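You operate a simulated robot arm through the tools that you are given. There is no shell and no other tool. Be economical: measure what you need, move in short steps, check, and stop when the job is done.

Carry out the task below with a simulated robot arm. There is one attempt and no reset: what you move stays moved.

## Task
Scrape the brown plate into the bin, close the lid and leave the plate soaking in the tub.
Fine: Use the small green board and put it back; leave the soapy water in the tub. Set down upright: small board.

It is judged by the outcome, as a careful person would: the job done as asked, and still so three seconds after it is handed in. It fails if anything else is knocked over, pushed out of place, dropped, spilled or broken. Lids that push on must go on centred and level and be pressed home; caps that screw on are set level and turned clockwise until they are tight.

## Robot
A 6-joint arm with a two-finger gripper, hanging from a carriage that runs on a gantry, over the field with the corners [-2096, 182], [-18, -122], [182, 1243], [-1896, 1548] (x, y) and turns from -6.685 to 5.306 rad about z. Base frame: it is fixed where the carriage stands at the start and does not move with it; the origin is on the floor, on the carriage's upright axis, x ahead of it, y to its left, z up; the surface under the hand at the start is at about z = 720. Readings come in mm, rad, newtons and seconds.
With the tool pointing down near the work surface it reaches from about 100 to 400 mm from the robot's upright axis, wherever it stands. Its first joint turns from -2.897 to 2.897 rad. Places, roughly: bin lid [500, -300, 700]; drain knob [-300, 100, 700]; drum tap [-500, -400, 1100]; plate [-1250, 0, 750]; tub [-300, -200, 800]. Payload 2.45 kg.
The TCP is the grasp point between the finger pads, 26 mm short of the fingertips. In the tool frame z runs along the fingers and y along their closing line. Largest opening 96 mm; the body of the gripper starts 69 mm behind the TCP.
Orientation is that of the tool frame in the base frame, as a unit quaternion [x, y, z, w]. With the fingers straight down and closing along the base's y, the tool's x points along the base's -x, its y along +y and its z along -z.

## Interface
- The arm moves only by the tool jog_arm. Its argument "commands" is a list of rows, each a list of 7 numbers: the turn, a rotation vector about the tool's x, y, z in units of 180 degrees (1.0 is 180 degrees), then the shift along the tool's x, y, z in units of 250 mm (1.0 is 250 mm), then the closure, from 0 (fully open) to 1 (shut). In form: [[rx, ry, rz, tx, ty, tz, grip], ...]. A call has 1 to 20 rows; each row is the pose to reach, as a shift and turn from the pose commanded when the call began, along the tool's axes at that moment. A call with a number of a shift or a turn outside -1 to 1 is refused whole. Each row takes 0.2 s and may step no farther than 50 mm and 0.15 rad from the row before; otherwise, or with a gripper value out of range, the whole call is refused. A pose out of reach is approached as far as the arm can. The call stops where the force on the tool passes 90 N (or 10 N more than at its start, if that is more) or the arm is blocked; 0.2 s more then pass. Each finger halts on what it meets, pressing with about 36 N; the grip force reading is that of the motor and also rises with nothing between the fingers. The clock runs only during rows and for 0.2 s after the last one: add rows that repeat a pose to give the fingers time. It gives the time, the measured TCP pose, the force on the tool (base axes), the opening and the grip force at its end, in the units of the frame above (readings bear some noise), with the torque about the TCP (base axes, N m) and any sound that the robot's microphone picked up, and new pictures: "show" is both (left out), scene, wrist or none.
- Cameras (640 x 400 px; columns grow to the right, rows downward): "scene" is now at [197.2, -39.6, 1737.5]; the picture's right is [-1.00, 0.09, 0.00], its down [0.09, 0.93, -0.36] and it looks along [-0.03, -0.36, -0.93] (base axes); focal length 270 px, centre (320, 200). "wrist" rides on the gripper at [82, 3, -98] in the tool frame; the picture's right is [-0.04, 1.00, 0.00], its down [-0.73, -0.03, -0.68] and it looks along [-0.68, -0.03, 0.73] (tool axes); focal length 256 px, centre (320, 200). There is no depth. A picture from a camera that has moved, and an enlarged one, comes with that camera's place and axes in the base frame and with its lens. The place of the scene camera against the robot may be out by one fixed shift of up to 25 mm in any direction.
- move_column(by): slides the trunk up (or, below 0, down) by that many mm; the arm and the scene camera ride with it, the base frame stays. It gives what a move gives, with no picture.
- drive_base(legs): drives the robot by 1 to 6 legs, each [ahead, left, turn to the left] in mm, mm and rad, along the robot's own axes; the way and the turn of a leg run together, so that a leg with both is an arc; at most 1500 mm and 3.142 rad a leg. The arm and the cameras ride along, it lands a little off, and it stops where it bumps. It keeps to its track: a leg is cut to what the track allows. It gives what a move gives, and a new picture of the scene camera.
- aim_head(pan, tilt): turns the head with the scene camera to pan (to the left, within 2.705 rad either way) and tilt (down, from -0.506 to 1.204), counted from straight ahead of the robot. It gives what a move gives, and a new picture of the scene camera.
- close_up(camera, box): a new picture of the part [left, top, right, bottom] of that camera's present view, enlarged. The clock stands still meanwhile.
- sign_off(): hands the job in; it is judged then, once.

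Work in short steps. Places have to be worked out from the pictures, the camera data and where the tool is seen: move nearer, look again, correct. Check each grasp and each placing, and mend what went wrong. You have 120 turns and 260 pictures in all, those below and enlarged ones among them. Open the gripper and draw the arm clear of the work before you hand the job in, unless the task says otherwise; then end with one line.

The tools are called after "Emit:" by a JSON object that holds its "name" and its "arguments". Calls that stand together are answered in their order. jog_arm: Moves the arm, as the interface text tells. Its arguments: {"type":"object","properties":{"commands":{"type":"array"},"show":{"type":"string","enum":["both","scene","wrist","none"]}},"required":["commands"]} The other tools are called the same way: move_column (by) slides the trunk up or down; drive_base (legs) drives the base; aim_head (pan, tilt) turns the head that bears the scene camera; close_up (camera, box) takes an enlarged picture of a part of a camera's view; sign_off () hands the job in.

At the start:

```text
time: 0.0
position: [147.0, -328.4, 999.9]
tcp_rot: [0.0, 1.0, -0.001, 0.0]
contact_force: [-0.2, 0.2, -1.0]
ft_torque: [0.02, 0.0, -0.05]
grip_width: 96.1
grasp_force: 0.0
trunk travel left (down, up): [-475.0, 127.0]
robot x, y, heading: [1.1, 0.3, -0.003]
head pan, tilt: [-1.663, 1.201]
```

scene: 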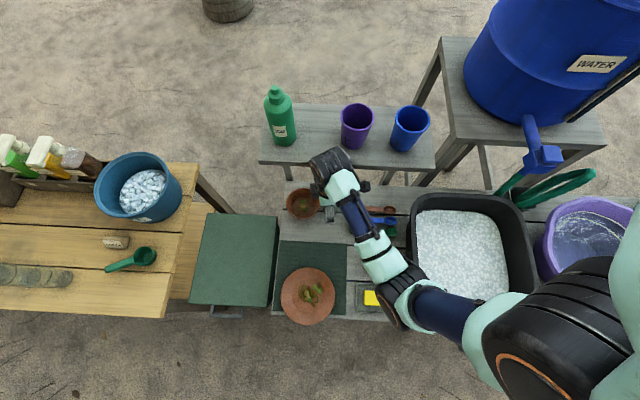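
wrist: 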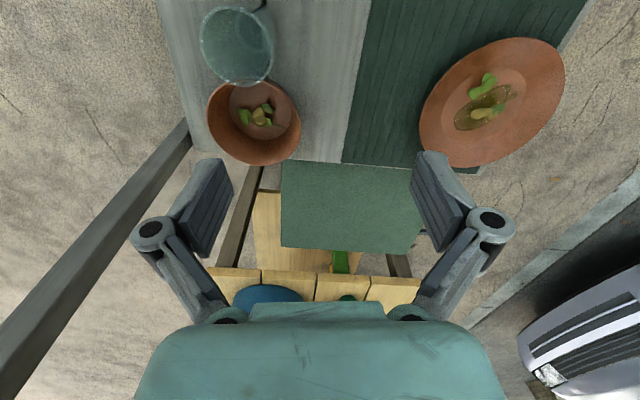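

I'll look around first: close-ups of the work area and the wider scene.

Emit:
{"name": "close_up", "arguments": {"camera": "scene", "box": [180, 170, 420, 330]}}

Emit:
{"name": "close_up", "arguments": {"camera": "scene", "box": [340, 150, 640, 340]}}

Emit:
{"name": "aim_head", "arguments": {"pan": -2.6, "tilt": 0.8}}

Emit:
{"name": "aim_head", "arguments": {"pan": 2.5, "tilt": 0.8}}

Emit:
{"name": "aim_head", "arguments": {"pan": -0.8, "tilt": 0.8}}

```text
2.50 times, centred on (300, 250) of scene
camera zoom: at [197.2, -39.6, 1737.5], right [-1.0, 0.09, 0.0], down [0.09, 0.93, -0.36], along [-0.03, -0.36, -0.93], focal length 676 px, centre (370, 75)
```

zoom: 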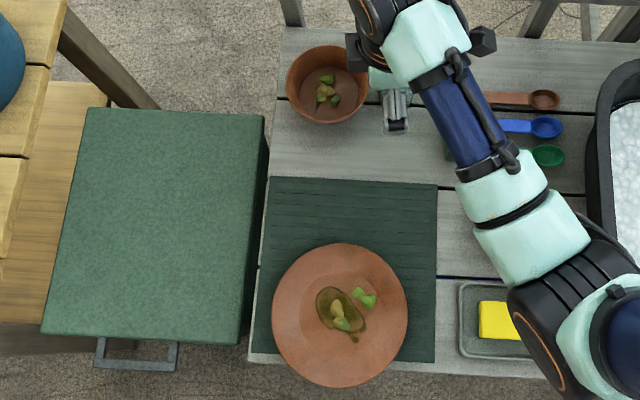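

```text
2.11 times, centred on (490, 245) of scene
camera zoom: at [197.2, -39.6, 1737.5], right [-1.0, 0.09, 0.0], down [0.09, 0.93, -0.36], along [-0.03, -0.36, -0.93], focal length 569 px, centre (-38, 105)
```

zoom: 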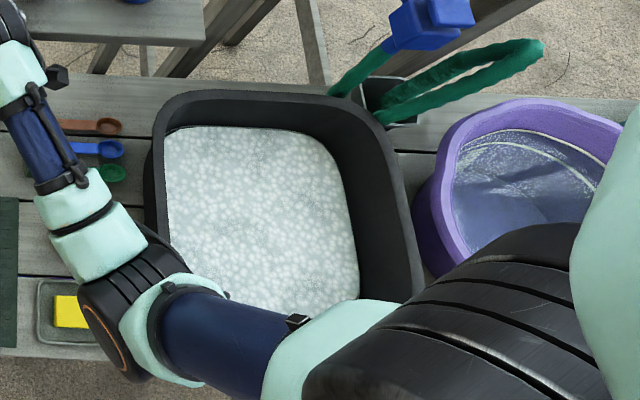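

```text
time: 1.2
position: [146.2, -329.3, 1000.4]
tcp_rot: [0.0, 1.0, 0.001, 0.0]
contact_force: [0.0, 0.6, -0.5]
ft_torque: [0.03, 0.0, -0.01]
grip_width: 95.8
grasp_force: 0.0
trunk travel left (down, up): [-475.0, 127.0]
robot x, y, heading: [-0.2, 1.2, -0.001]
head pan, tilt: [-2.601, 0.799]
camera scene: at [133.2, -25.5, 1765.2], right [-0.52, 0.86, 0.0], down [0.61, 0.37, -0.7], along [-0.6, -0.36, -0.72], focal length 270 px, centre (320, 200)
```

scene: 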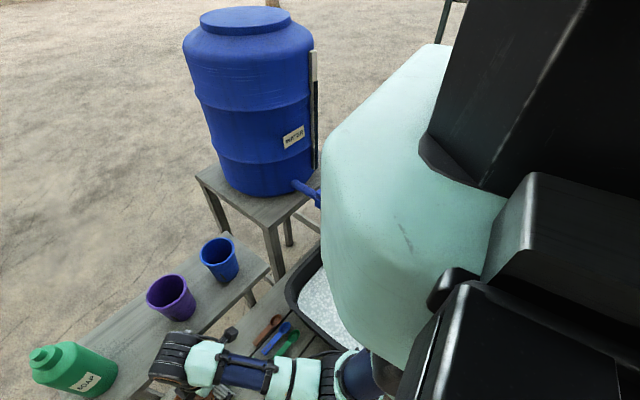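

```text
time: 5.2
position: [148.0, -328.3, 999.8]
tcp_rot: [0.0, 1.0, 0.0, 0.0]
contact_force: [-0.3, 1.3, -0.2]
ft_torque: [0.02, -0.01, -0.01]
grip_width: 96.0
grasp_force: 0.1
trunk travel left (down, up): [-475.0, 127.0]
robot x, y, heading: [0.1, -1.1, -0.003]
head pan, tilt: [2.499, 0.799]
camera scene: at [137.7, 64.4, 1765.2], right [0.6, 0.8, 0.0], down [0.57, -0.43, -0.7], along [-0.56, 0.42, -0.72], focal length 270 px, centre (320, 200)
```

scene: 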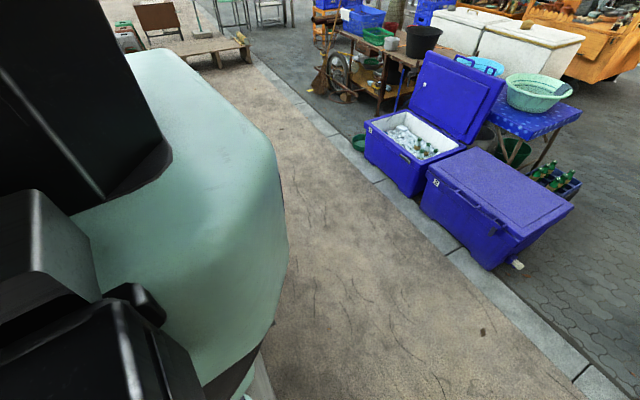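

```text
time: 8.0
position: [146.6, -327.8, 1000.1]
tcp_rot: [0.0, 1.0, 0.0, 0.001]
contact_force: [-0.2, 0.1, 1.1]
ft_torque: [-0.04, -0.03, 0.0]
grip_width: 96.0
grasp_force: 0.0
trunk travel left (down, up): [-475.0, 127.0]
robot x, y, heading: [-0.2, 0.7, 0.002]
head pan, tilt: [-0.799, 0.799]
camera scene: at [258.6, -41.8, 1765.2], right [-0.72, -0.7, 0.0], down [-0.5, 0.51, -0.7], along [0.49, -0.5, -0.72], focal length 270 px, centre (320, 200)
```

scene: 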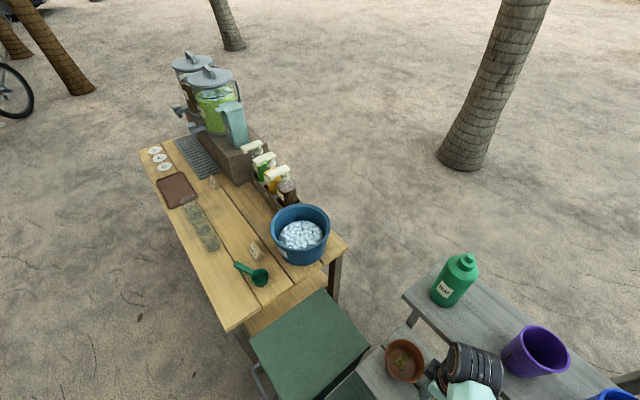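

A green-lidded box (bin), brown plate with waste on a dark mat, and a brown cup/bowl are in view. The small board and the hinted plate place (-1250, 0) are hidden by the robot, so I'll drive away from the bench and look.

Emit:
{"name": "drive_base", "arguments": {"legs": [[0, 550, 0]]}}

Emit:
{"name": "aim_head", "arguments": {"pan": -1.9, "tilt": 0.7}}

Emit:
{"name": "aim_head", "arguments": {"pan": -1.2, "tilt": 0.9}}

```text
time: 11.2
position: [146.6, 222.6, 1000.0]
tcp_rot: [-0.001, 1.0, 0.0, 0.0]
contact_force: [0.0, -0.9, 0.4]
ft_torque: [0.02, -0.02, 0.03]
grip_width: 96.3
grasp_force: 0.0
trunk travel left (down, up): [-475.0, 127.0]
robot x, y, heading: [0.0, 552.8, -0.002]
head pan, tilt: [-0.799, 0.799]
camera scene: at [258.3, 509.1, 1765.2], right [-0.72, -0.7, 0.0], down [-0.5, 0.51, -0.7], along [0.49, -0.5, -0.72], focal length 270 px, centre (320, 200)
```

scene: 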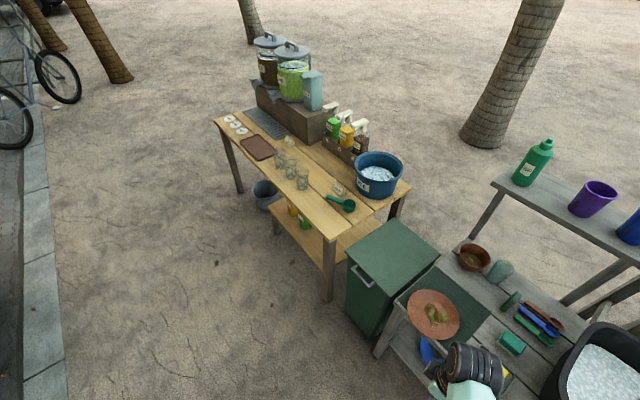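

```text
time: 12.5
position: [147.6, 221.5, 1000.1]
tcp_rot: [-0.001, 1.0, 0.0, 0.0]
contact_force: [-1.5, 0.1, 0.2]
ft_torque: [0.03, 0.0, -0.03]
grip_width: 95.9
grasp_force: 0.2
trunk travel left (down, up): [-475.0, 127.0]
robot x, y, heading: [-0.0, 550.8, 0.005]
head pan, tilt: [-1.901, 0.7]
camera scene: at [174.6, 486.5, 1773.4], right [-0.95, 0.32, 0.0], down [0.21, 0.61, -0.76], along [-0.25, -0.72, -0.64], focal length 270 px, centre (320, 200)
```

scene: 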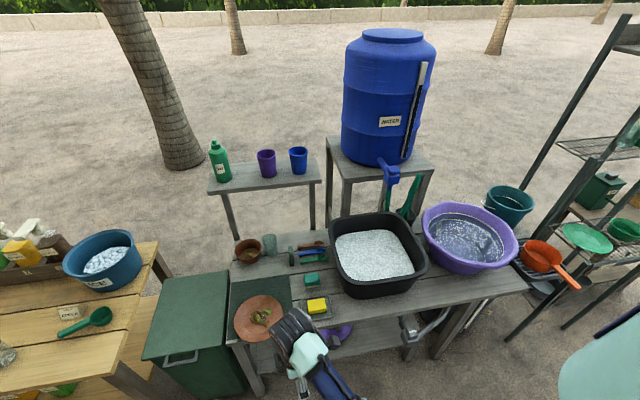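

```text
time: 13.6
position: [146.2, 221.5, 1000.6]
tcp_rot: [0.0, 1.0, 0.0, 0.0]
contact_force: [-0.5, -0.1, 0.5]
ft_torque: [0.0, -0.01, 0.0]
grip_width: 96.3
grasp_force: 0.2
trunk travel left (down, up): [-475.0, 127.0]
robot x, y, heading: [-0.8, 550.6, 0.004]
head pan, tilt: [-1.201, 0.901]
camera scene: at [229.3, 496.5, 1757.3], right [-0.93, -0.36, 0.0], down [-0.28, 0.73, -0.62], along [0.23, -0.58, -0.78], focal length 270 px, centre (320, 200)
```

scene: 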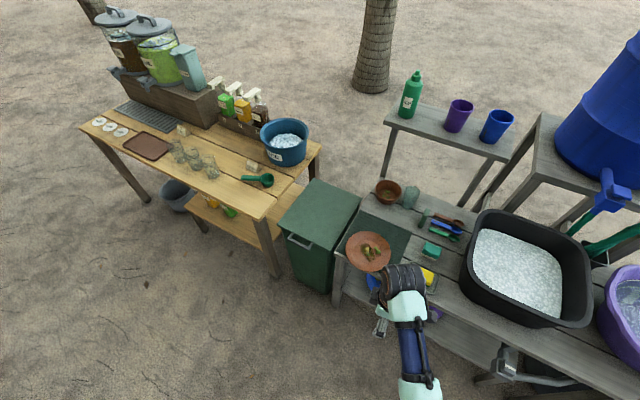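

Zoom into the bench items and bin from here.

Emit:
{"name": "close_up", "arguments": {"camera": "scene", "box": [260, 160, 480, 320]}}

Emit:
{"name": "aim_head", "arguments": {"pan": -2.3, "tilt": 0.6}}

Emit:
{"name": "close_up", "arguments": {"camera": "scene", "box": [320, 50, 640, 250]}}

```text
2.50 times, centred on (370, 240) of scene
camera zoom: at [229.3, 496.5, 1757.3], right [-0.93, -0.36, 0.0], down [-0.28, 0.73, -0.62], along [0.23, -0.58, -0.78], focal length 676 px, centre (195, 100)
```

zoom: 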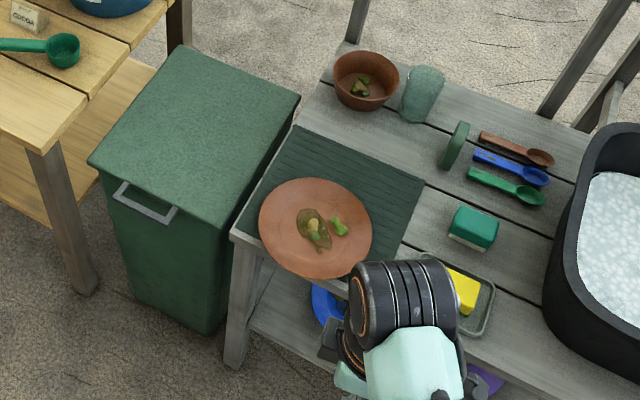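

```text
time: 14.9
position: [147.2, 222.8, 999.8]
tcp_rot: [-0.001, 1.0, 0.001, 0.0]
contact_force: [-0.2, -0.1, -0.8]
ft_torque: [0.01, 0.01, 0.0]
grip_width: 95.7
grasp_force: 0.1
trunk travel left (down, up): [-475.0, 127.0]
robot x, y, heading: [0.2, 550.8, -0.001]
head pan, tilt: [-2.3, 0.6]
camera scene: at [143.2, 500.9, 1782.1], right [-0.75, 0.67, 0.0], down [0.38, 0.42, -0.82], along [-0.55, -0.62, -0.57], focal length 270 px, centre (320, 200)
```

scene: 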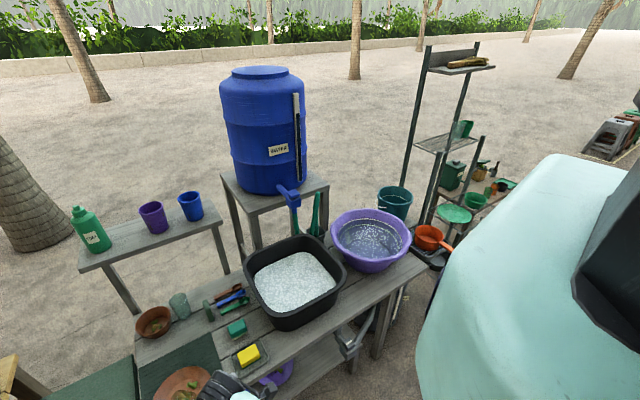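

```text
2.00 times, centred on (480, 150) of scene
camera zoom: at [143.2, 500.9, 1782.1], right [-0.75, 0.67, 0.0], down [0.38, 0.42, -0.82], along [-0.55, -0.62, -0.57], focal length 540 px, centre (0, 300)
```

zoom: 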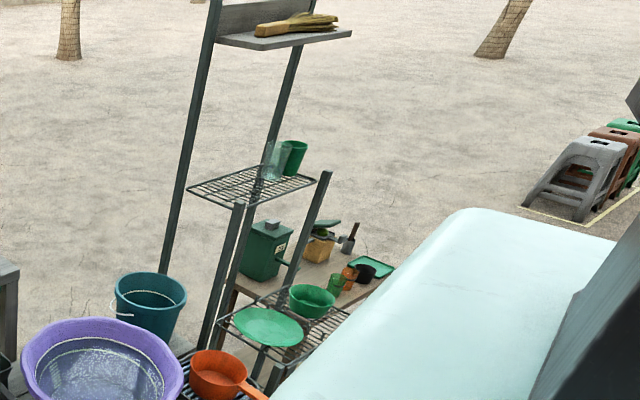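

The rack and a farther table around x≈-1250 need a look; I'll drive along the gantry at this safe y.

Emit:
{"name": "drive_base", "arguments": {"legs": [[-800, 150, 0]]}}

Emit:
{"name": "aim_head", "arguments": {"pan": -2.3, "tilt": 0.8}}

Emit:
{"name": "aim_head", "arguments": {"pan": -0.9, "tilt": 0.6}}

```text
time: 19.3
position: [-658.5, 372.4, 1000.9]
tcp_rot: [0.0, 1.0, 0.0, 0.0]
contact_force: [0.2, 0.0, 0.0]
ft_torque: [-0.01, -0.01, 0.01]
grip_width: 95.9
grasp_force: 0.0
trunk travel left (down, up): [-475.0, 127.0]
robot x, y, heading: [-809.6, 699.9, -0.002]
head pan, tilt: [-2.3, 0.6]
camera scene: at [-662.2, 650.7, 1782.1], right [-0.74, 0.67, 0.0], down [0.38, 0.42, -0.83], along [-0.55, -0.61, -0.56], focal length 270 px, centre (320, 200)
```

scene: 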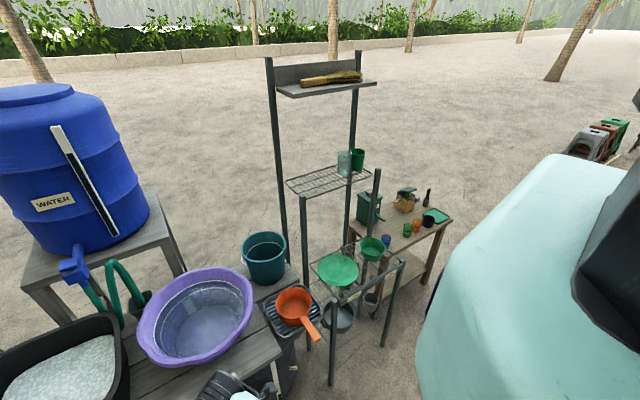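

```text
time: 20.0
position: [-659.4, 372.4, 1000.0]
tcp_rot: [0.001, 1.0, 0.0, 0.0]
contact_force: [-0.2, 0.2, 1.1]
ft_torque: [0.01, 0.03, 0.02]
grip_width: 96.0
grasp_force: 0.1
trunk travel left (down, up): [-475.0, 127.0]
robot x, y, heading: [-807.0, 698.9, -0.002]
head pan, tilt: [-2.3, 0.799]
camera scene: at [-657.0, 656.4, 1765.3], right [-0.74, 0.67, 0.0], down [0.48, 0.53, -0.7], along [-0.47, -0.52, -0.72], focal length 270 px, centre (320, 200)
```

scene: 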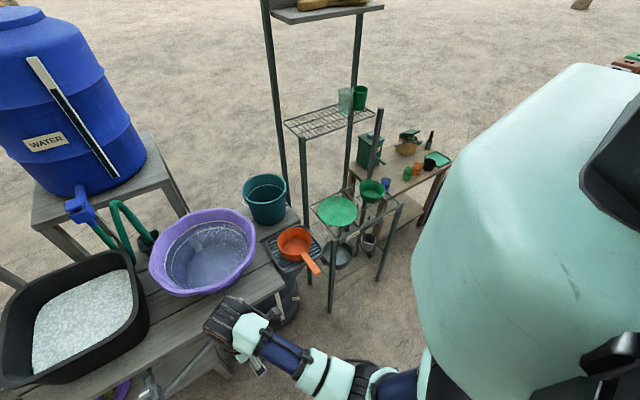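

```text
time: 21.6
position: [-658.9, 373.1, 1000.6]
tcp_rot: [0.0, 1.0, -0.001, 0.0]
contact_force: [-0.1, -0.1, 0.2]
ft_torque: [0.02, 0.0, 0.03]
grip_width: 95.7
grasp_force: 0.0
trunk travel left (down, up): [-475.0, 127.0]
robot x, y, heading: [-806.7, 699.4, 0.003]
head pan, tilt: [-0.901, 0.6]
camera scene: at [-548.4, 647.2, 1782.1], right [-0.78, -0.62, 0.0], down [-0.35, 0.44, -0.83], along [0.51, -0.65, -0.56], focal length 270 px, centre (320, 200)
```

scene: 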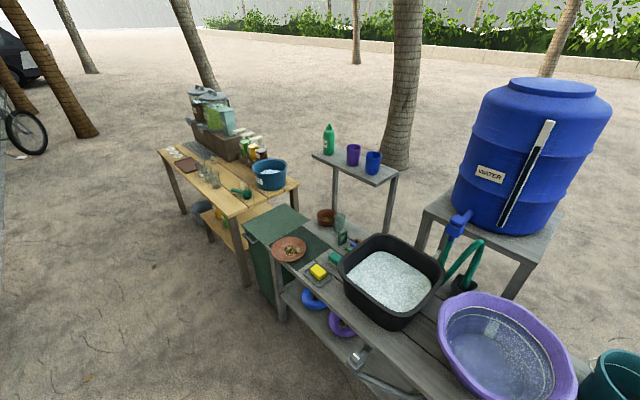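

Emit:
{"name": "close_up", "arguments": {"camera": "scene", "box": [240, 190, 400, 300]}}

Emit:
{"name": "aim_head", "arguments": {"pan": -2.3, "tilt": 0.7}}

Emit:
{"name": "close_up", "arguments": {"camera": "scene", "box": [230, 150, 470, 300]}}

```text
3.64 times, centred on (320, 245) of scene
camera zoom: at [-548.4, 647.2, 1782.1], right [-0.78, -0.62, 0.0], down [-0.35, 0.44, -0.83], along [0.51, -0.65, -0.56], focal length 983 px, centre (320, 36)
```

zoom: 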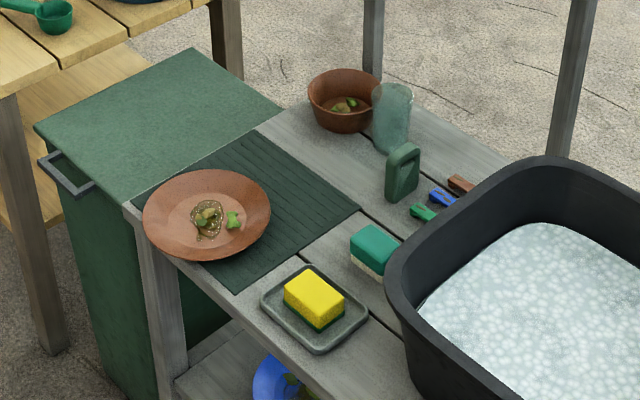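

```text
time: 23.1
position: [-658.6, 372.2, 1000.1]
tcp_rot: [0.0, 1.0, 0.0, 0.0]
contact_force: [0.1, 0.7, 0.0]
ft_torque: [-0.01, 0.03, -0.01]
grip_width: 95.7
grasp_force: 0.0
trunk travel left (down, up): [-475.0, 127.0]
robot x, y, heading: [-805.8, 702.8, 0.002]
head pan, tilt: [-2.3, 0.7]
camera scene: at [-659.8, 653.2, 1773.5], right [-0.75, 0.67, 0.0], down [0.43, 0.48, -0.77], along [-0.51, -0.57, -0.64], focal length 270 px, centre (320, 200)
```

scene: 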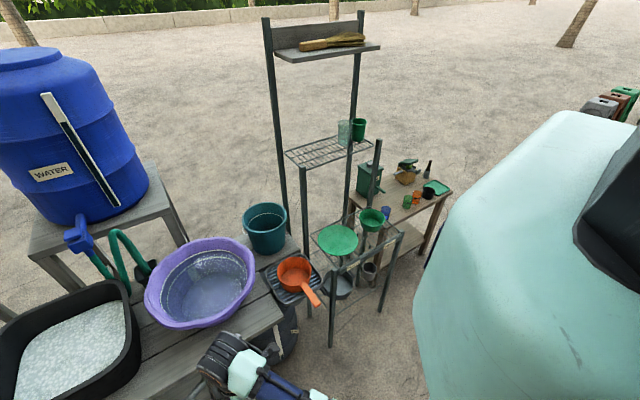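

```text
2.67 times, centred on (350, 225) of scene
camera zoom: at [-659.8, 653.2, 1773.5], right [-0.75, 0.67, 0.0], down [0.43, 0.48, -0.77], along [-0.51, -0.57, -0.64], focal length 721 px, centre (240, 133)
```

zoom: 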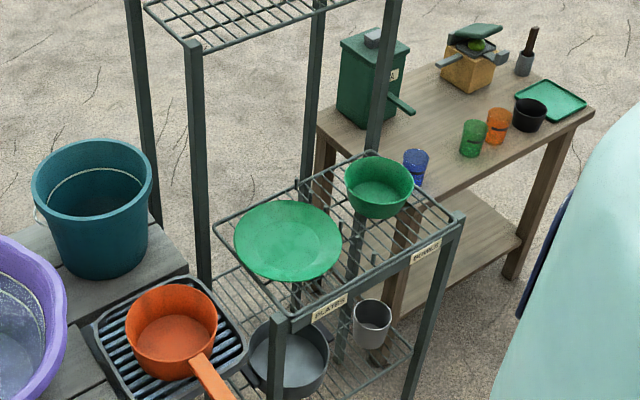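

The "small green board" is the little upright board with a handle hole standing on the bench; the bin is the green box with front-handled hinged lid. The bench is rotated about −8.3°, so I'll drive back and turn to align with it.

Emit:
{"name": "drive_base", "arguments": {"legs": [[820, -350, 0], [0, 0, -0.146]]}}

Emit:
{"name": "aim_head", "arguments": {"pan": -1.0, "tilt": 1.0}}

Emit:
{"name": "close_up", "arguments": {"camera": "scene", "box": [220, 130, 460, 280]}}

```text
time: 28.4
position: [110.2, -0.6, 1001.1]
tcp_rot: [0.077, 0.997, 0.0, 0.0]
contact_force: [-0.5, -0.1, 0.0]
ft_torque: [0.0, -0.04, 0.01]
grip_width: 96.1
grasp_force: 0.0
trunk travel left (down, up): [-475.0, 127.0]
robot x, y, heading: [13.5, 350.4, -0.158]
head pan, tilt: [-2.3, 0.7]
camera scene: at [149.2, 278.4, 1773.5], right [-0.63, 0.77, 0.0], down [0.5, 0.41, -0.76], along [-0.59, -0.49, -0.64], focal length 270 px, centre (320, 200)
```

scene: 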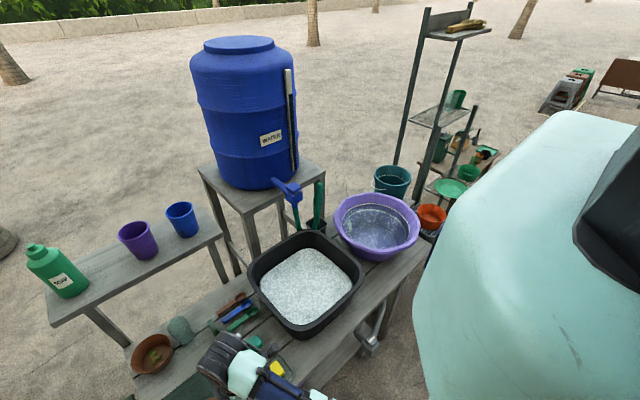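

```text
time: 29.9
position: [109.7, -1.1, 1000.0]
tcp_rot: [0.077, 0.997, -0.001, 0.0]
contact_force: [0.2, 0.2, 0.4]
ft_torque: [-0.01, 0.01, 0.02]
grip_width: 96.1
grasp_force: 0.1
trunk travel left (down, up): [-475.0, 127.0]
robot x, y, heading: [11.9, 347.9, -0.152]
head pan, tilt: [-1.0, 1.0]
camera scene: at [243.1, 268.5, 1750.1], right [-0.91, -0.4, 0.0], down [-0.34, 0.77, -0.54], along [0.22, -0.49, -0.84], focal length 270 px, centre (320, 200)
```

scene: 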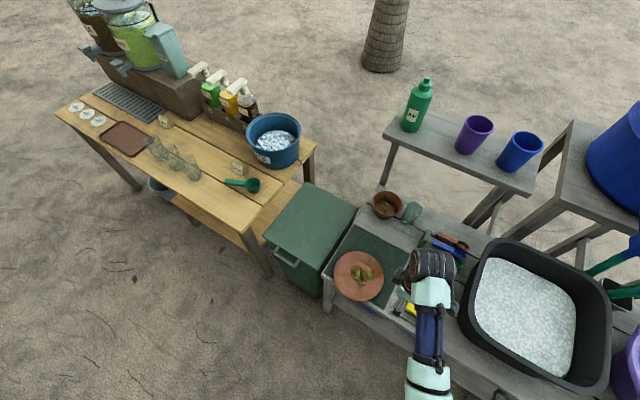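

```text
2.67 times, centred on (340, 205) of scene
camera zoom: at [243.1, 268.5, 1750.1], right [-0.91, -0.4, 0.0], down [-0.34, 0.77, -0.54], along [0.22, -0.49, -0.84], focal length 721 px, centre (267, 187)
```

zoom: 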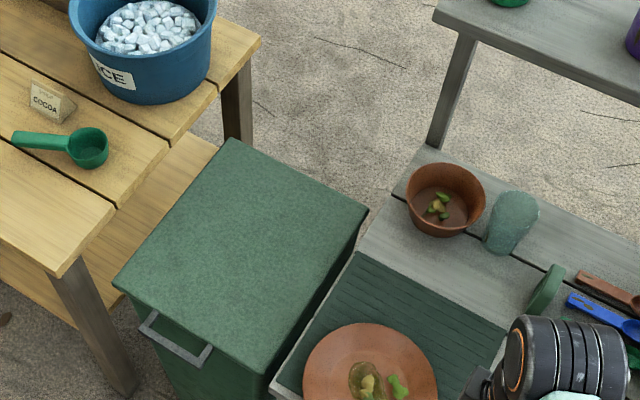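

Two-view triangulation puts the bin lid top at z≈660, corners about (392,-43), (684,-90), (642,-443), (345,-395), handle bar ≈(546,-48); green board ≈(47,-292). I'll drive nearer and test the arm's outward reach, also turning the hand so the camera ends up on top.

Emit:
{"name": "drive_base", "arguments": {"legs": [[-10, -250, 0]]}}

Emit:
{"name": "jog_arm", "arguments": {"commands": [[0, 0, 0.045, -0.05, 0, 0, 1], [0, 0, 0.09, -0.1, 0, 0, 1], [0, 0, 0.135, -0.15, 0.05, 0, 1], [0, 0, 0.18, -0.2, 0.1, 0, 1], [0, 0, 0.225, -0.25, 0.15, 0, 1], [0, 0, 0.27, -0.3, 0.2, 0, 1], [0, 0, 0.315, -0.35, 0.25, 0, 1], [0, 0, 0.36, -0.4, 0.3, 0, 1], [0, 0, 0.405, -0.45, 0.35, 0, 1], [0, 0, 0.45, -0.5, 0.4, 0, 1], [0, 0, 0.495, -0.55, 0.45, 0, 1], [0, 0, 0.54, -0.6, 0.5, 0, 1], [0, 0, 0.585, -0.65, 0.5, 0, 1], [0, 0, 0.63, -0.7, 0.5, 0, 1], [0, 0, 0.675, -0.7, 0.5, 0, 1], [0, 0, 0.72, -0.7, 0.5, 0, 1], [0, 0, 0.765, -0.7, 0.5, 0, 1], [0, 0, 0.81, -0.7, 0.5, 0, 1], [0, 0, 0.855, -0.7, 0.5, 0, 1], [0, 0, 0.9, -0.7, 0.5, 0, 1]]}}

```text
time: 31.7
position: [61.0, -244.6, 1000.3]
tcp_rot: [0.078, 0.997, 0.0, 0.0]
contact_force: [0.3, 0.8, -0.1]
ft_torque: [-0.02, 0.01, -0.02]
grip_width: 95.8
grasp_force: 0.0
trunk travel left (down, up): [-475.0, 127.0]
robot x, y, heading: [-36.0, 104.5, -0.156]
head pan, tilt: [-1.0, 1.0]
camera scene: at [194.6, 24.5, 1750.1], right [-0.92, -0.4, 0.0], down [-0.34, 0.77, -0.54], along [0.22, -0.49, -0.84], focal length 270 px, centre (320, 200)
```

scene: 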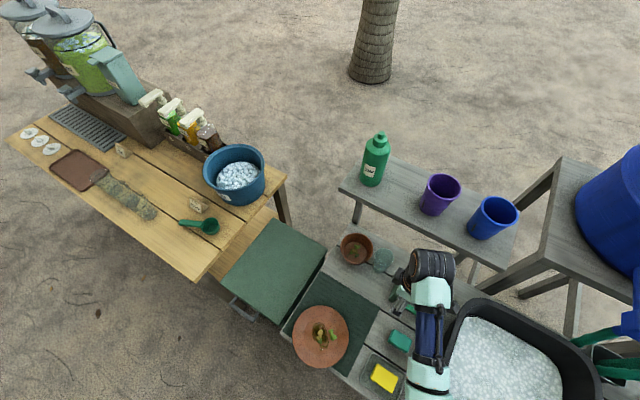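

```text
time: 35.9
position: [253.0, -149.1, 1000.0]
tcp_rot: [0.997, 0.077, 0.0, 0.001]
contact_force: [-0.5, 0.5, -0.1]
ft_torque: [0.02, -0.01, 0.0]
grip_width: 0.0
grasp_force: 28.6
trunk travel left (down, up): [-475.0, 127.0]
robot x, y, heading: [-34.9, 101.7, -0.154]
head pan, tilt: [-1.0, 1.0]
camera scene: at [194.6, 24.5, 1750.1], right [-0.92, -0.4, 0.0], down [-0.34, 0.77, -0.54], along [0.22, -0.49, -0.84], focal length 270 px, centre (320, 200)
camera wrist: at [334.1, -138.1, 1099.5], right [0.11, -0.99, 0.0], down [-0.73, -0.08, 0.68], along [-0.67, -0.08, -0.73], focal length 256 px, centre (320, 200)
```

scene: 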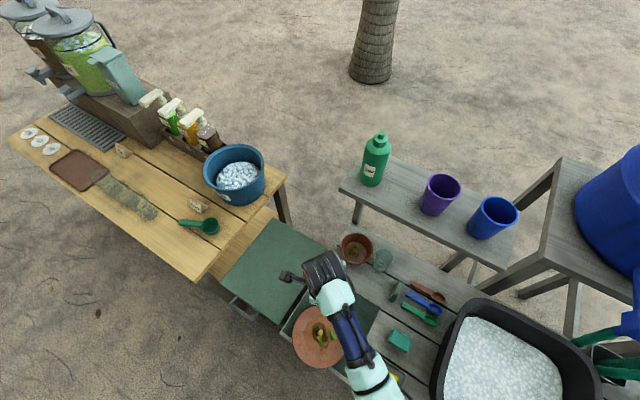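
wrist: 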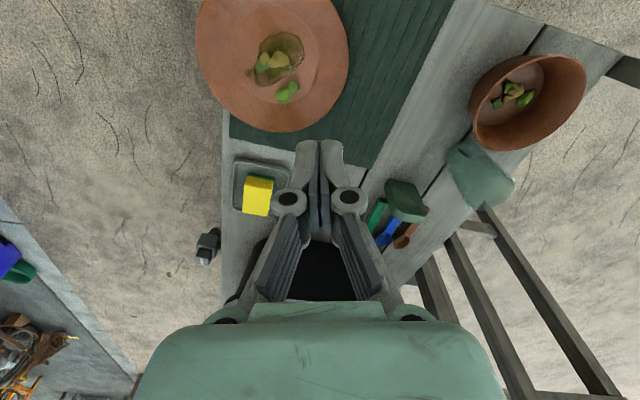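

The flip works. Now complete the yaw alignment, then pitch the tool outward (+u) and see how far it reaches.

Emit:
{"name": "jog_arm", "arguments": {"commands": [[0, 0, 0.045, 0, 0, 0, 1], [0, 0, 0.095, 0, 0, 0, 1]], "show": "none"}}

Emit:
{"name": "jog_arm", "arguments": {"commands": [[0, 0.045, 0, 0.05, -0.05, 0, 1], [0, 0.09, 0, 0.1, -0.1, 0, 1], [0, 0.135, 0, 0.15, -0.15, 0, 1], [0, 0.18, 0, 0.2, -0.2, 0, 1], [0, 0.225, 0, 0.3, -0.25, 0, 1], [0, 0.27, 0, 0.4, -0.3, 0, 1], [0, 0.315, 0, 0.5, -0.35, 0, 1], [0, 0.36, 0, 0.6, -0.4, 0, 1], [0, 0.38, 0, 0.7, -0.45, 0, 1], [0, 0.38, 0, 0.8, -0.5, 0, 1], [0, 0.38, 0, 0.9, -0.5, 0, 1]]}}

```text
refused: row 2 steps farther than a row can; nothing moved
```

```text
time: 38.3
position: [454.6, 11.2, 1000.5]
tcp_rot: [0.825, 0.064, 0.56, -0.043]
contact_force: [0.4, 0.8, 0.0]
ft_torque: [0.04, -0.03, 0.01]
grip_width: 0.0
grasp_force: 28.4
trunk travel left (down, up): [-475.0, 127.0]
robot x, y, heading: [-32.3, 104.0, -0.159]
head pan, tilt: [-1.0, 1.0]
camera scene: at [194.5, 24.5, 1750.0], right [-0.92, -0.4, 0.0], down [-0.34, 0.77, -0.54], along [0.22, -0.49, -0.84], focal length 270 px, centre (320, 200)
camera wrist: at [395.5, -1.6, 1112.8], right [0.14, -0.99, -0.04], down [-0.89, -0.11, -0.43], along [0.42, 0.09, -0.9], focal length 256 px, centre (320, 200)
```

scene: 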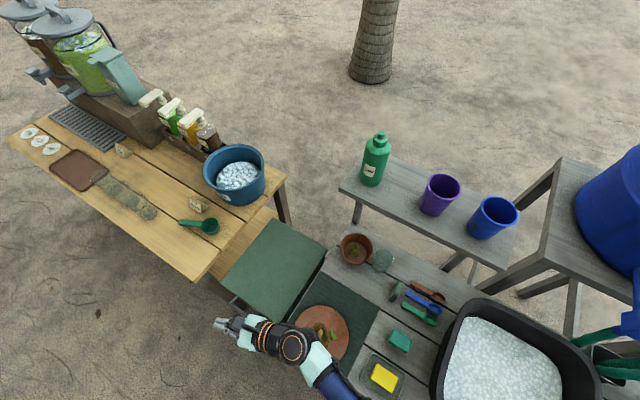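
wrist: 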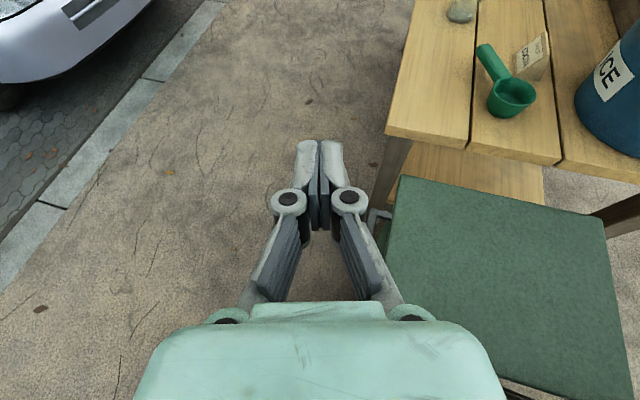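

Reach is good (≈490 mm out at z 1000). Zoom on the handle in the wrist view before choosing how to open the lid.

Emit:
{"name": "close_up", "arguments": {"camera": "wrist", "box": [340, 150, 500, 260]}}

Emit:
{"name": "jog_arm", "arguments": {"commands": [[0, 0, 0, 0, -0.12, 0.1, 1], [0, 0, 0, 0.1, -0.2, 0.25, 1], [0, 0, 0, 0.1, -0.3, 0.4, 1], [0, 0, 0, 0.1, -0.4, 0.5, 1]]}}

```text
3.64 times, centred on (420, 205) of wrist
camera zoom: at [395.5, -1.6, 1112.8], right [0.14, -0.99, -0.04], down [-0.89, -0.11, -0.43], along [0.42, 0.09, -0.9], focal length 931 px, centre (-44, 182)
```

zoom: 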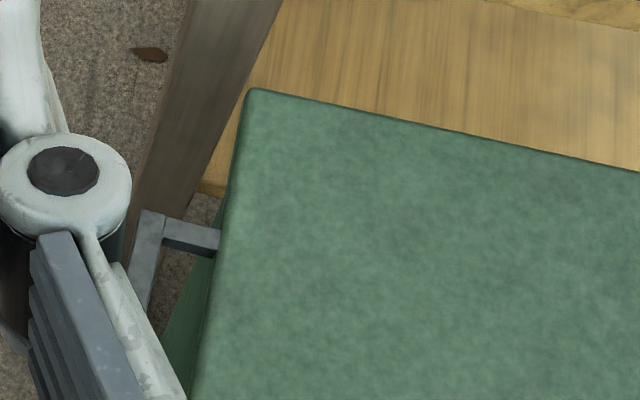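

```text
time: 39.3
position: [563.2, 130.1, 978.1]
tcp_rot: [0.825, 0.065, 0.56, -0.045]
contact_force: [-0.5, 0.5, 0.4]
ft_torque: [0.02, 0.01, 0.03]
grip_width: 0.0
grasp_force: 28.3
trunk travel left (down, up): [-475.0, 127.0]
robot x, y, heading: [-34.4, 101.3, -0.162]
head pan, tilt: [-1.0, 1.0]
camera scene: at [194.6, 24.4, 1750.1], right [-0.92, -0.4, 0.0], down [-0.34, 0.77, -0.54], along [0.22, -0.49, -0.84], focal length 270 px, centre (320, 200)
camera wrist: at [504.1, 117.5, 1090.6], right [0.14, -0.99, -0.04], down [-0.9, -0.11, -0.43], along [0.42, 0.09, -0.9], focal length 256 px, centre (320, 200)
```

scene: 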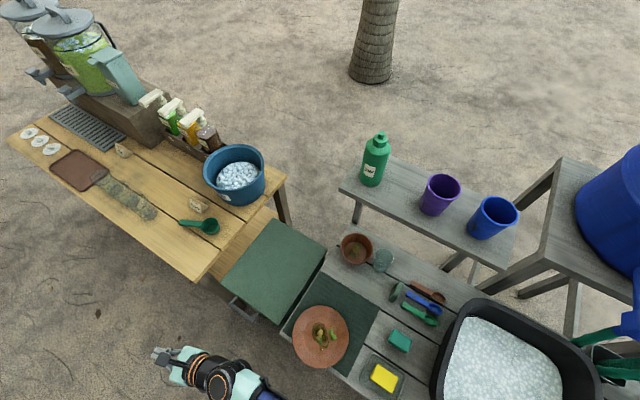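
wrist: 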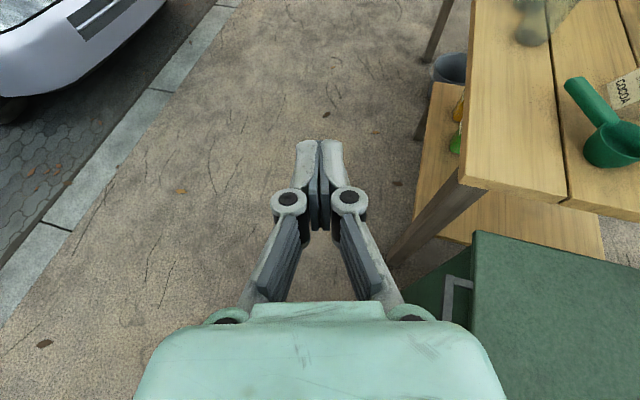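

Reach extends to ~600 mm. I'll yaw the hand to come from the front of the bin (~-40°) and descend for a good look at the handle.

Emit:
{"name": "jog_arm", "arguments": {"commands": [[-0.042, 0, 0.017, -0.1, 0, 0, 1], [-0.084, 0, 0.034, -0.2, 0, 0, 1], [-0.126, 0, 0.051, -0.3, 0, 0.01, 1], [-0.168, 0, 0.067, -0.4, 0, 0.02, 1], [-0.21, 0, 0.084, -0.52, 0, 0.03, 1], [-0.253, 0, 0.101, -0.632, 0, 0.036, 1]]}}

```text
time: 40.7
position: [483.4, 116.4, 898.9]
tcp_rot: [0.783, -0.266, 0.533, 0.179]
contact_force: [1.1, 0.1, 0.3]
ft_torque: [-0.01, 0.07, -0.08]
grip_width: 0.0
grasp_force: 28.0
out of reach, approached as far as the arm can: row 4, 5, 6
trunk travel left (down, up): [-475.0, 127.0]
robot x, y, heading: [-34.7, 104.6, -0.156]
head pan, tilt: [-1.0, 1.0]
camera scene: at [194.9, 24.4, 1750.3], right [-0.92, -0.4, 0.0], down [-0.34, 0.77, -0.54], along [0.22, -0.49, -0.84], focal length 270 px, centre (320, 200)
camera wrist: at [433.9, 150.6, 1011.0], right [-0.62, -0.78, -0.04], down [-0.7, 0.57, -0.43], along [0.36, -0.24, -0.9], focal length 256 px, centre (320, 200)
```

scene: 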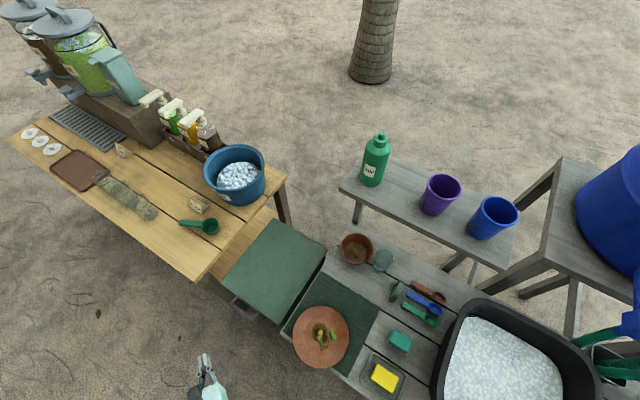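
wrist: 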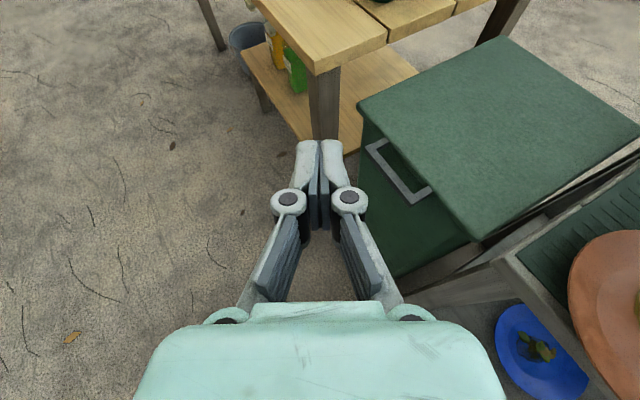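

Very clear view of the handle. The arm is at its downward limit here, so lower the trunk 150 mm and re-measure by a second wrist view.

Emit:
{"name": "move_column", "arguments": {"by": -150}}

Emit:
{"name": "jog_arm", "arguments": {"commands": [[0, 0, 0, 0, 0, 0, 1]]}}

```text
time: 42.5
position: [484.1, 117.2, 747.0]
tcp_rot: [0.784, -0.265, 0.532, 0.178]
contact_force: [-0.9, -0.4, -0.5]
ft_torque: [0.01, -0.02, 0.03]
grip_width: 0.1
grasp_force: 28.5
trunk travel left (down, up): [-325.0, 277.0]
robot x, y, heading: [-32.0, 105.2, -0.155]
head pan, tilt: [-1.0, 1.0]
```

```text
time: 42.9
position: [482.7, 115.8, 747.6]
tcp_rot: [0.784, -0.265, 0.532, 0.178]
contact_force: [-0.4, -1.0, -0.2]
ft_torque: [0.01, -0.02, -0.01]
grip_width: 0.1
grasp_force: 28.3
trunk travel left (down, up): [-325.0, 277.0]
robot x, y, heading: [-33.7, 100.9, -0.156]
head pan, tilt: [-1.0, 1.0]
camera scene: at [194.6, 24.4, 1600.1], right [-0.92, -0.4, 0.0], down [-0.34, 0.77, -0.54], along [0.22, -0.49, -0.84], focal length 270 px, centre (320, 200)
camera wrist: at [433.0, 150.6, 860.1], right [-0.62, -0.79, -0.04], down [-0.7, 0.57, -0.43], along [0.36, -0.24, -0.9], focal length 256 px, centre (320, 200)
```

scene: 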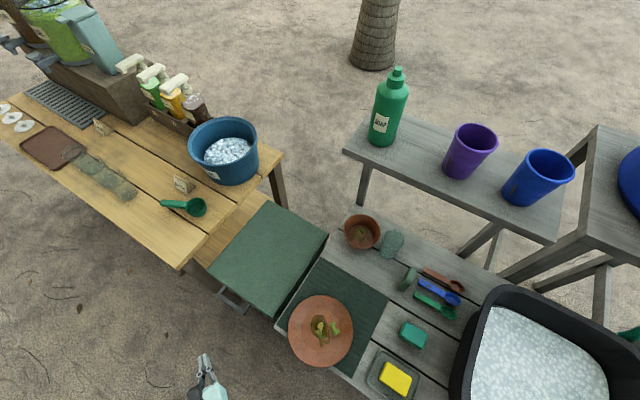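
wrist: 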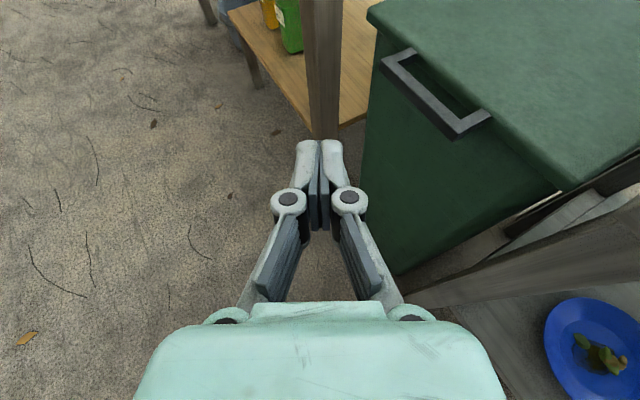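

Triangulated handle: bar from (482,-44) to (602,-64), z≈650–662, ~44 mm out from the lid front (y≈-76 at x=389). Lower the trunk more so closed fingers can slip under the bar, then line up in front.

Emit:
{"name": "move_column", "arguments": {"by": -120}}

Emit:
{"name": "jog_arm", "arguments": {"commands": [[0, 0, 0, 0.019, 0.15, 0.048, 1], [0, 0, 0, 0.038, 0.3, 0.096, 1], [0, 0, 0, 0.057, 0.445, 0.144, 1], [0, 0, 0, 0.057, 0.445, 0.144, 1]]}}

```text
time: 44.4
position: [483.7, 115.8, 626.1]
tcp_rot: [0.784, -0.265, 0.532, 0.178]
contact_force: [-0.4, -0.7, -0.7]
ft_torque: [0.0, -0.01, 0.01]
grip_width: 0.0
grasp_force: 28.6
trunk travel left (down, up): [-205.0, 397.0]
robot x, y, heading: [-35.8, 106.1, -0.155]
head pan, tilt: [-1.0, 1.0]
```

```text
time: 45.4
position: [447.5, 3.7, 626.8]
tcp_rot: [0.784, -0.266, 0.532, 0.179]
contact_force: [-0.3, 0.2, 0.5]
ft_torque: [0.02, -0.02, 0.01]
grip_width: 0.0
grasp_force: 28.8
trunk travel left (down, up): [-205.0, 397.0]
robot x, y, heading: [-37.2, 102.8, -0.157]
head pan, tilt: [-1.0, 1.0]
camera scene: at [194.6, 24.4, 1480.1], right [-0.92, -0.4, 0.0], down [-0.34, 0.77, -0.54], along [0.22, -0.49, -0.84], focal length 270 px, centre (320, 200)
camera wrist: at [396.7, 38.8, 740.3], right [-0.62, -0.79, -0.04], down [-0.7, 0.57, -0.43], along [0.36, -0.24, -0.9], focal length 256 px, centre (320, 200)
```

scene: 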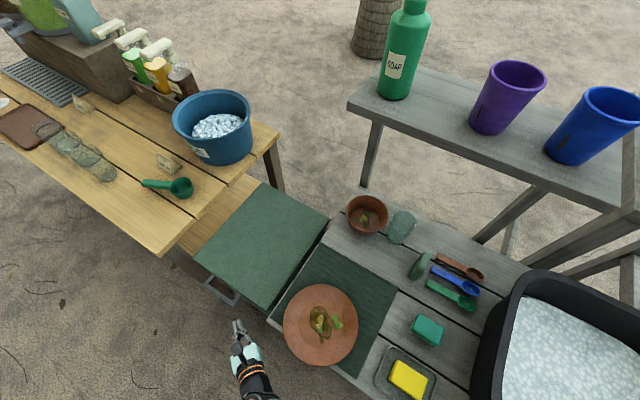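
wrist: 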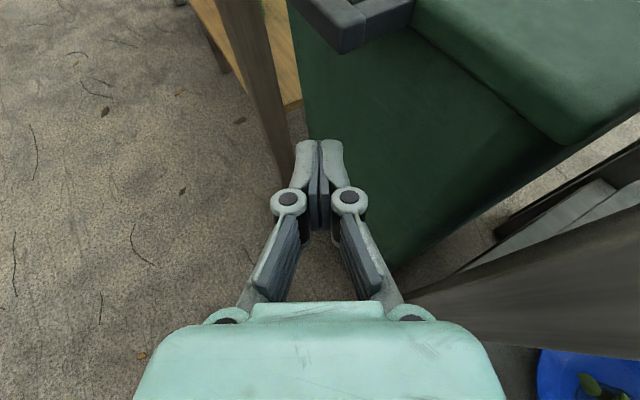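

Near bar corner confirmed at (488,-45,~655). Insert ~93 mm along the heading, under the bar, keeping the finger low.

Emit:
{"name": "jog_arm", "arguments": {"commands": [[0, 0, 0, 0.025, 0, 0.095, 1], [0, 0, 0, 0.055, 0, 0.18, 1], [0, 0, 0, 0.085, 0, 0.27, 1], [0, 0, 0, 0.115, 0, 0.355, 1], [0, 0, 0, 0.115, 0, 0.355, 1]]}}

```text
time: 46.6
position: [517.1, -45.9, 632.6]
tcp_rot: [0.784, -0.265, 0.532, 0.178]
contact_force: [-0.8, -0.3, -1.1]
ft_torque: [-0.02, -0.03, 0.02]
grip_width: 0.0
grasp_force: 28.5
out of reach, approached as far as the arm can: row 4, 5
trunk travel left (down, up): [-205.0, 397.0]
robot x, y, heading: [-32.9, 105.6, -0.156]
head pan, tilt: [-1.0, 1.0]
camera scene: at [194.4, 24.5, 1480.0], right [-0.92, -0.4, 0.0], down [-0.34, 0.77, -0.54], along [0.22, -0.49, -0.84], focal length 270 px, centre (320, 200)
camera wrist: at [466.9, -10.7, 745.9], right [-0.62, -0.79, -0.04], down [-0.7, 0.57, -0.43], along [0.36, -0.24, -0.9], focal length 256 px, centre (320, 200)
```

scene: 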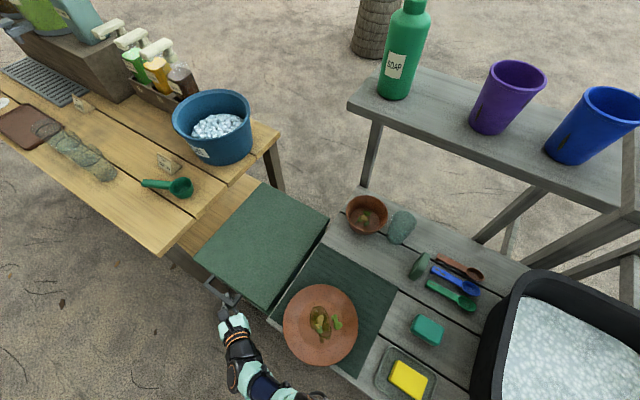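
wrist: 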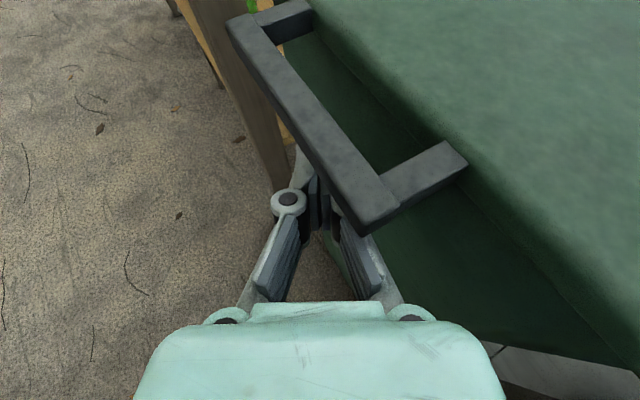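

The fingertips are under the bar. Shift the carriage toward its x-limit a little so I have reach to spare for the arc.

Emit:
{"name": "drive_base", "arguments": {"legs": [[35, -8, 0]]}}

Emit:
{"name": "jog_arm", "arguments": {"commands": [[0, 0, 0, 0.04, 0, 0, 1], [0, 0, 0, 0.08, 0, 0, 1], [0, 0, 0, 0.12, 0, 0, 1], [0, 0, 0, 0.16, 0, 0, 1]]}}

```text
time: 47.6
position: [540.8, -54.0, 625.7]
tcp_rot: [0.788, -0.265, 0.526, 0.18]
contact_force: [-23.2, 12.3, 18.7]
ft_torque: [-0.23, -0.06, -0.32]
grip_width: 0.0
grasp_force: 28.5
trunk travel left (down, up): [-205.0, 397.0]
robot x, y, heading: [3.7, 91.4, -0.157]
head pan, tilt: [-1.0, 1.0]
stopped in leg 1: the robot was blocked; the commanded pose is now the measured one
camera scene: at [226.5, 12.7, 1479.4], right [-0.92, -0.4, 0.0], down [-0.34, 0.77, -0.54], along [0.22, -0.49, -0.84], focal length 270 px, centre (320, 200)
```

scene: 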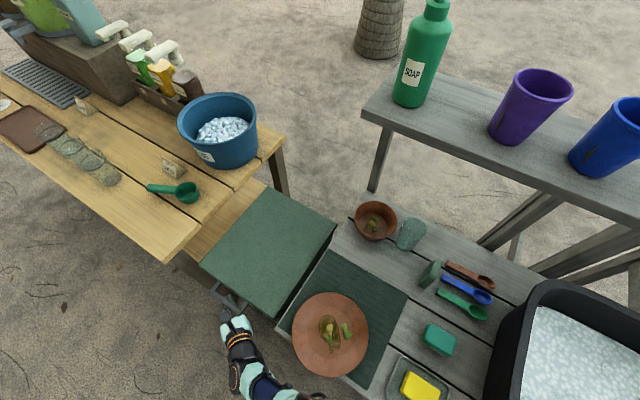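

```text
time: 48.6
position: [540.1, -55.2, 655.5]
tcp_rot: [0.792, -0.264, 0.521, 0.178]
contact_force: [-57.7, 36.5, 0.7]
ft_torque: [-1.75, -2.42, -1.17]
grip_width: 0.0
grasp_force: 28.7
trunk travel left (down, up): [-205.0, 397.0]
robot x, y, heading: [1.4, 91.1, -0.159]
head pan, tilt: [-1.0, 1.0]
camera scene: at [221.6, 16.3, 1477.3], right [-0.92, -0.4, 0.01], down [-0.34, 0.77, -0.53], along [0.21, -0.49, -0.85], focal length 270 px, centre (320, 200)
camera wrist: at [492.7, -21.4, 769.6], right [-0.62, -0.79, -0.03], down [-0.71, 0.57, -0.41], along [0.34, -0.23, -0.91], focal length 256 px, centre (320, 200)
```

scene: 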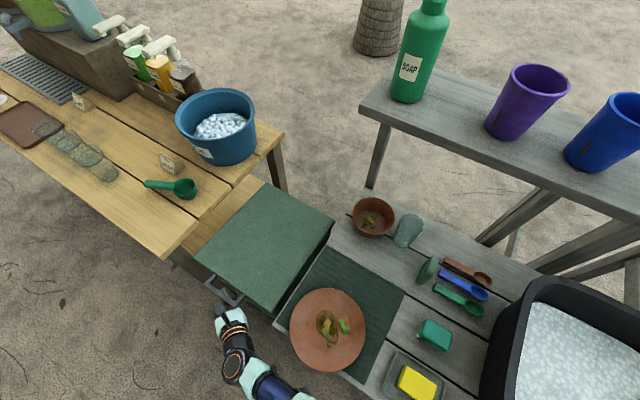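
wrist: 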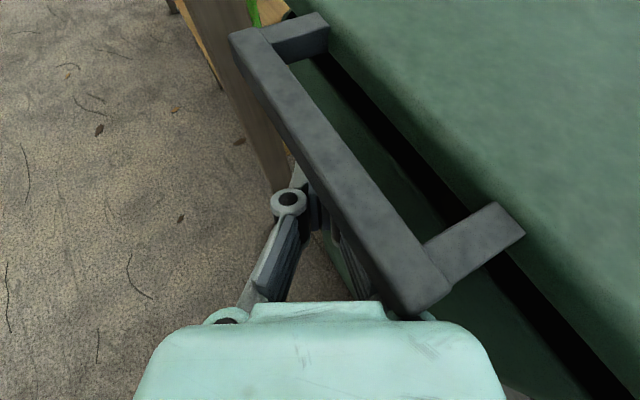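

The lid is lifting (gap visible), but the knuckle presses against the bar (≈68 N along the heading). Back off ~18 mm along the heading while holding height.

Emit:
{"name": "jog_arm", "arguments": {"commands": [[0, 0, 0, -0.013, 0, -0.033, 1], [0, 0, 0, -0.026, 0, -0.067, 1], [0, 0, 0, -0.026, 0, -0.067, 1]]}}

```text
time: 49.4
position: [540.8, -56.8, 663.8]
tcp_rot: [0.786, -0.265, 0.528, 0.18]
contact_force: [-18.8, 2.4, -2.1]
ft_torque: [-0.13, -0.87, 0.11]
grip_width: 0.1
grasp_force: 28.5
trunk travel left (down, up): [-205.0, 397.0]
robot x, y, heading: [1.7, 89.8, -0.152]
head pan, tilt: [-1.0, 1.0]
camera scene: at [227.2, 10.8, 1479.3], right [-0.92, -0.4, 0.0], down [-0.34, 0.77, -0.54], along [0.21, -0.49, -0.84], focal length 270 px, centre (320, 200)
camera wrist: at [491.5, -21.5, 777.8], right [-0.62, -0.79, -0.03], down [-0.7, 0.57, -0.42], along [0.35, -0.24, -0.91], focal length 256 px, centre (320, 200)
```

scene: 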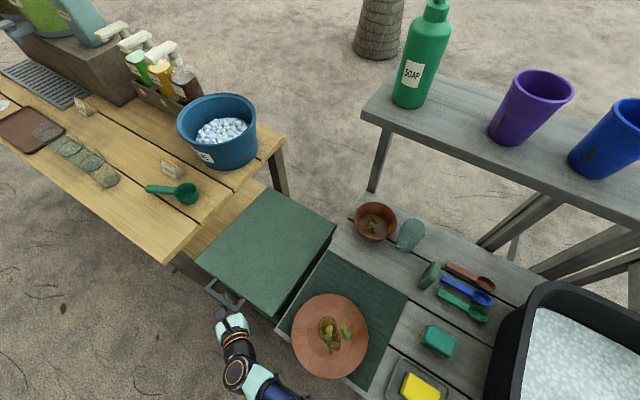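
wrist: 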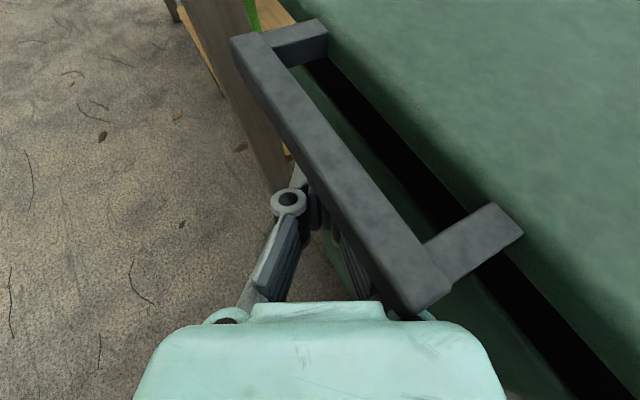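

Contact is now light and the lid rests on the fingers. Follow the hinge arc (radius ≈390 mm) from ~5° to ~24°.

Emit:
{"name": "jog_arm", "arguments": {"commands": [[0, 0, 0, 0.083, 0.018, -0.042, 1], [0, 0, 0, 0.17, 0.04, -0.083, 1], [0, 0, 0, 0.271, 0.064, -0.109, 1], [0, 0, 0, 0.374, 0.093, -0.132, 1], [0, 0, 0, 0.478, 0.128, -0.152, 1]]}}

```text
time: 50.6
position: [533.9, -87.7, 790.9]
tcp_rot: [0.787, -0.263, 0.529, 0.179]
contact_force: [0.3, 0.0, -1.4]
ft_torque: [-0.03, -0.06, -0.05]
grip_width: 0.2
grasp_force: 28.4
trunk travel left (down, up): [-205.0, 397.0]
robot x, y, heading: [3.6, 91.7, -0.154]
head pan, tilt: [-1.0, 1.0]
camera scene: at [229.6, 10.9, 1480.0], right [-0.92, -0.4, 0.0], down [-0.34, 0.77, -0.54], along [0.22, -0.49, -0.84], focal length 270 px, centre (320, 200)
camera wrist: at [484.6, -52.8, 904.6], right [-0.62, -0.79, -0.03], down [-0.7, 0.57, -0.42], along [0.35, -0.24, -0.91], focal length 256 px, centre (320, 200)
```

scene: 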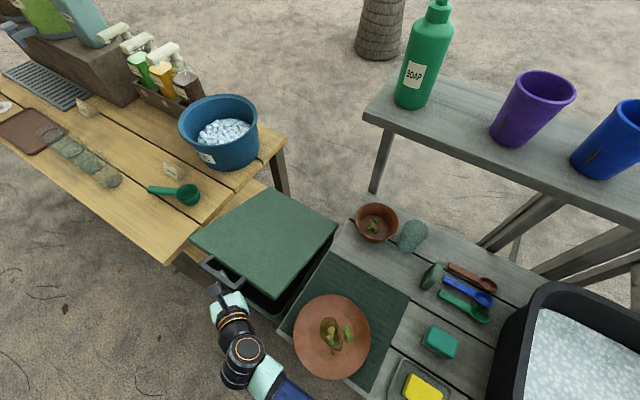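
wrist: 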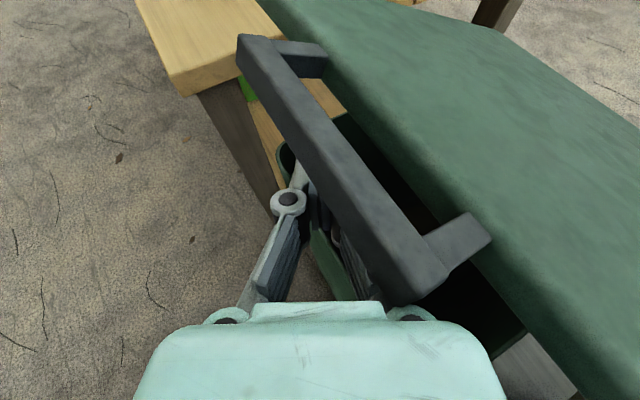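

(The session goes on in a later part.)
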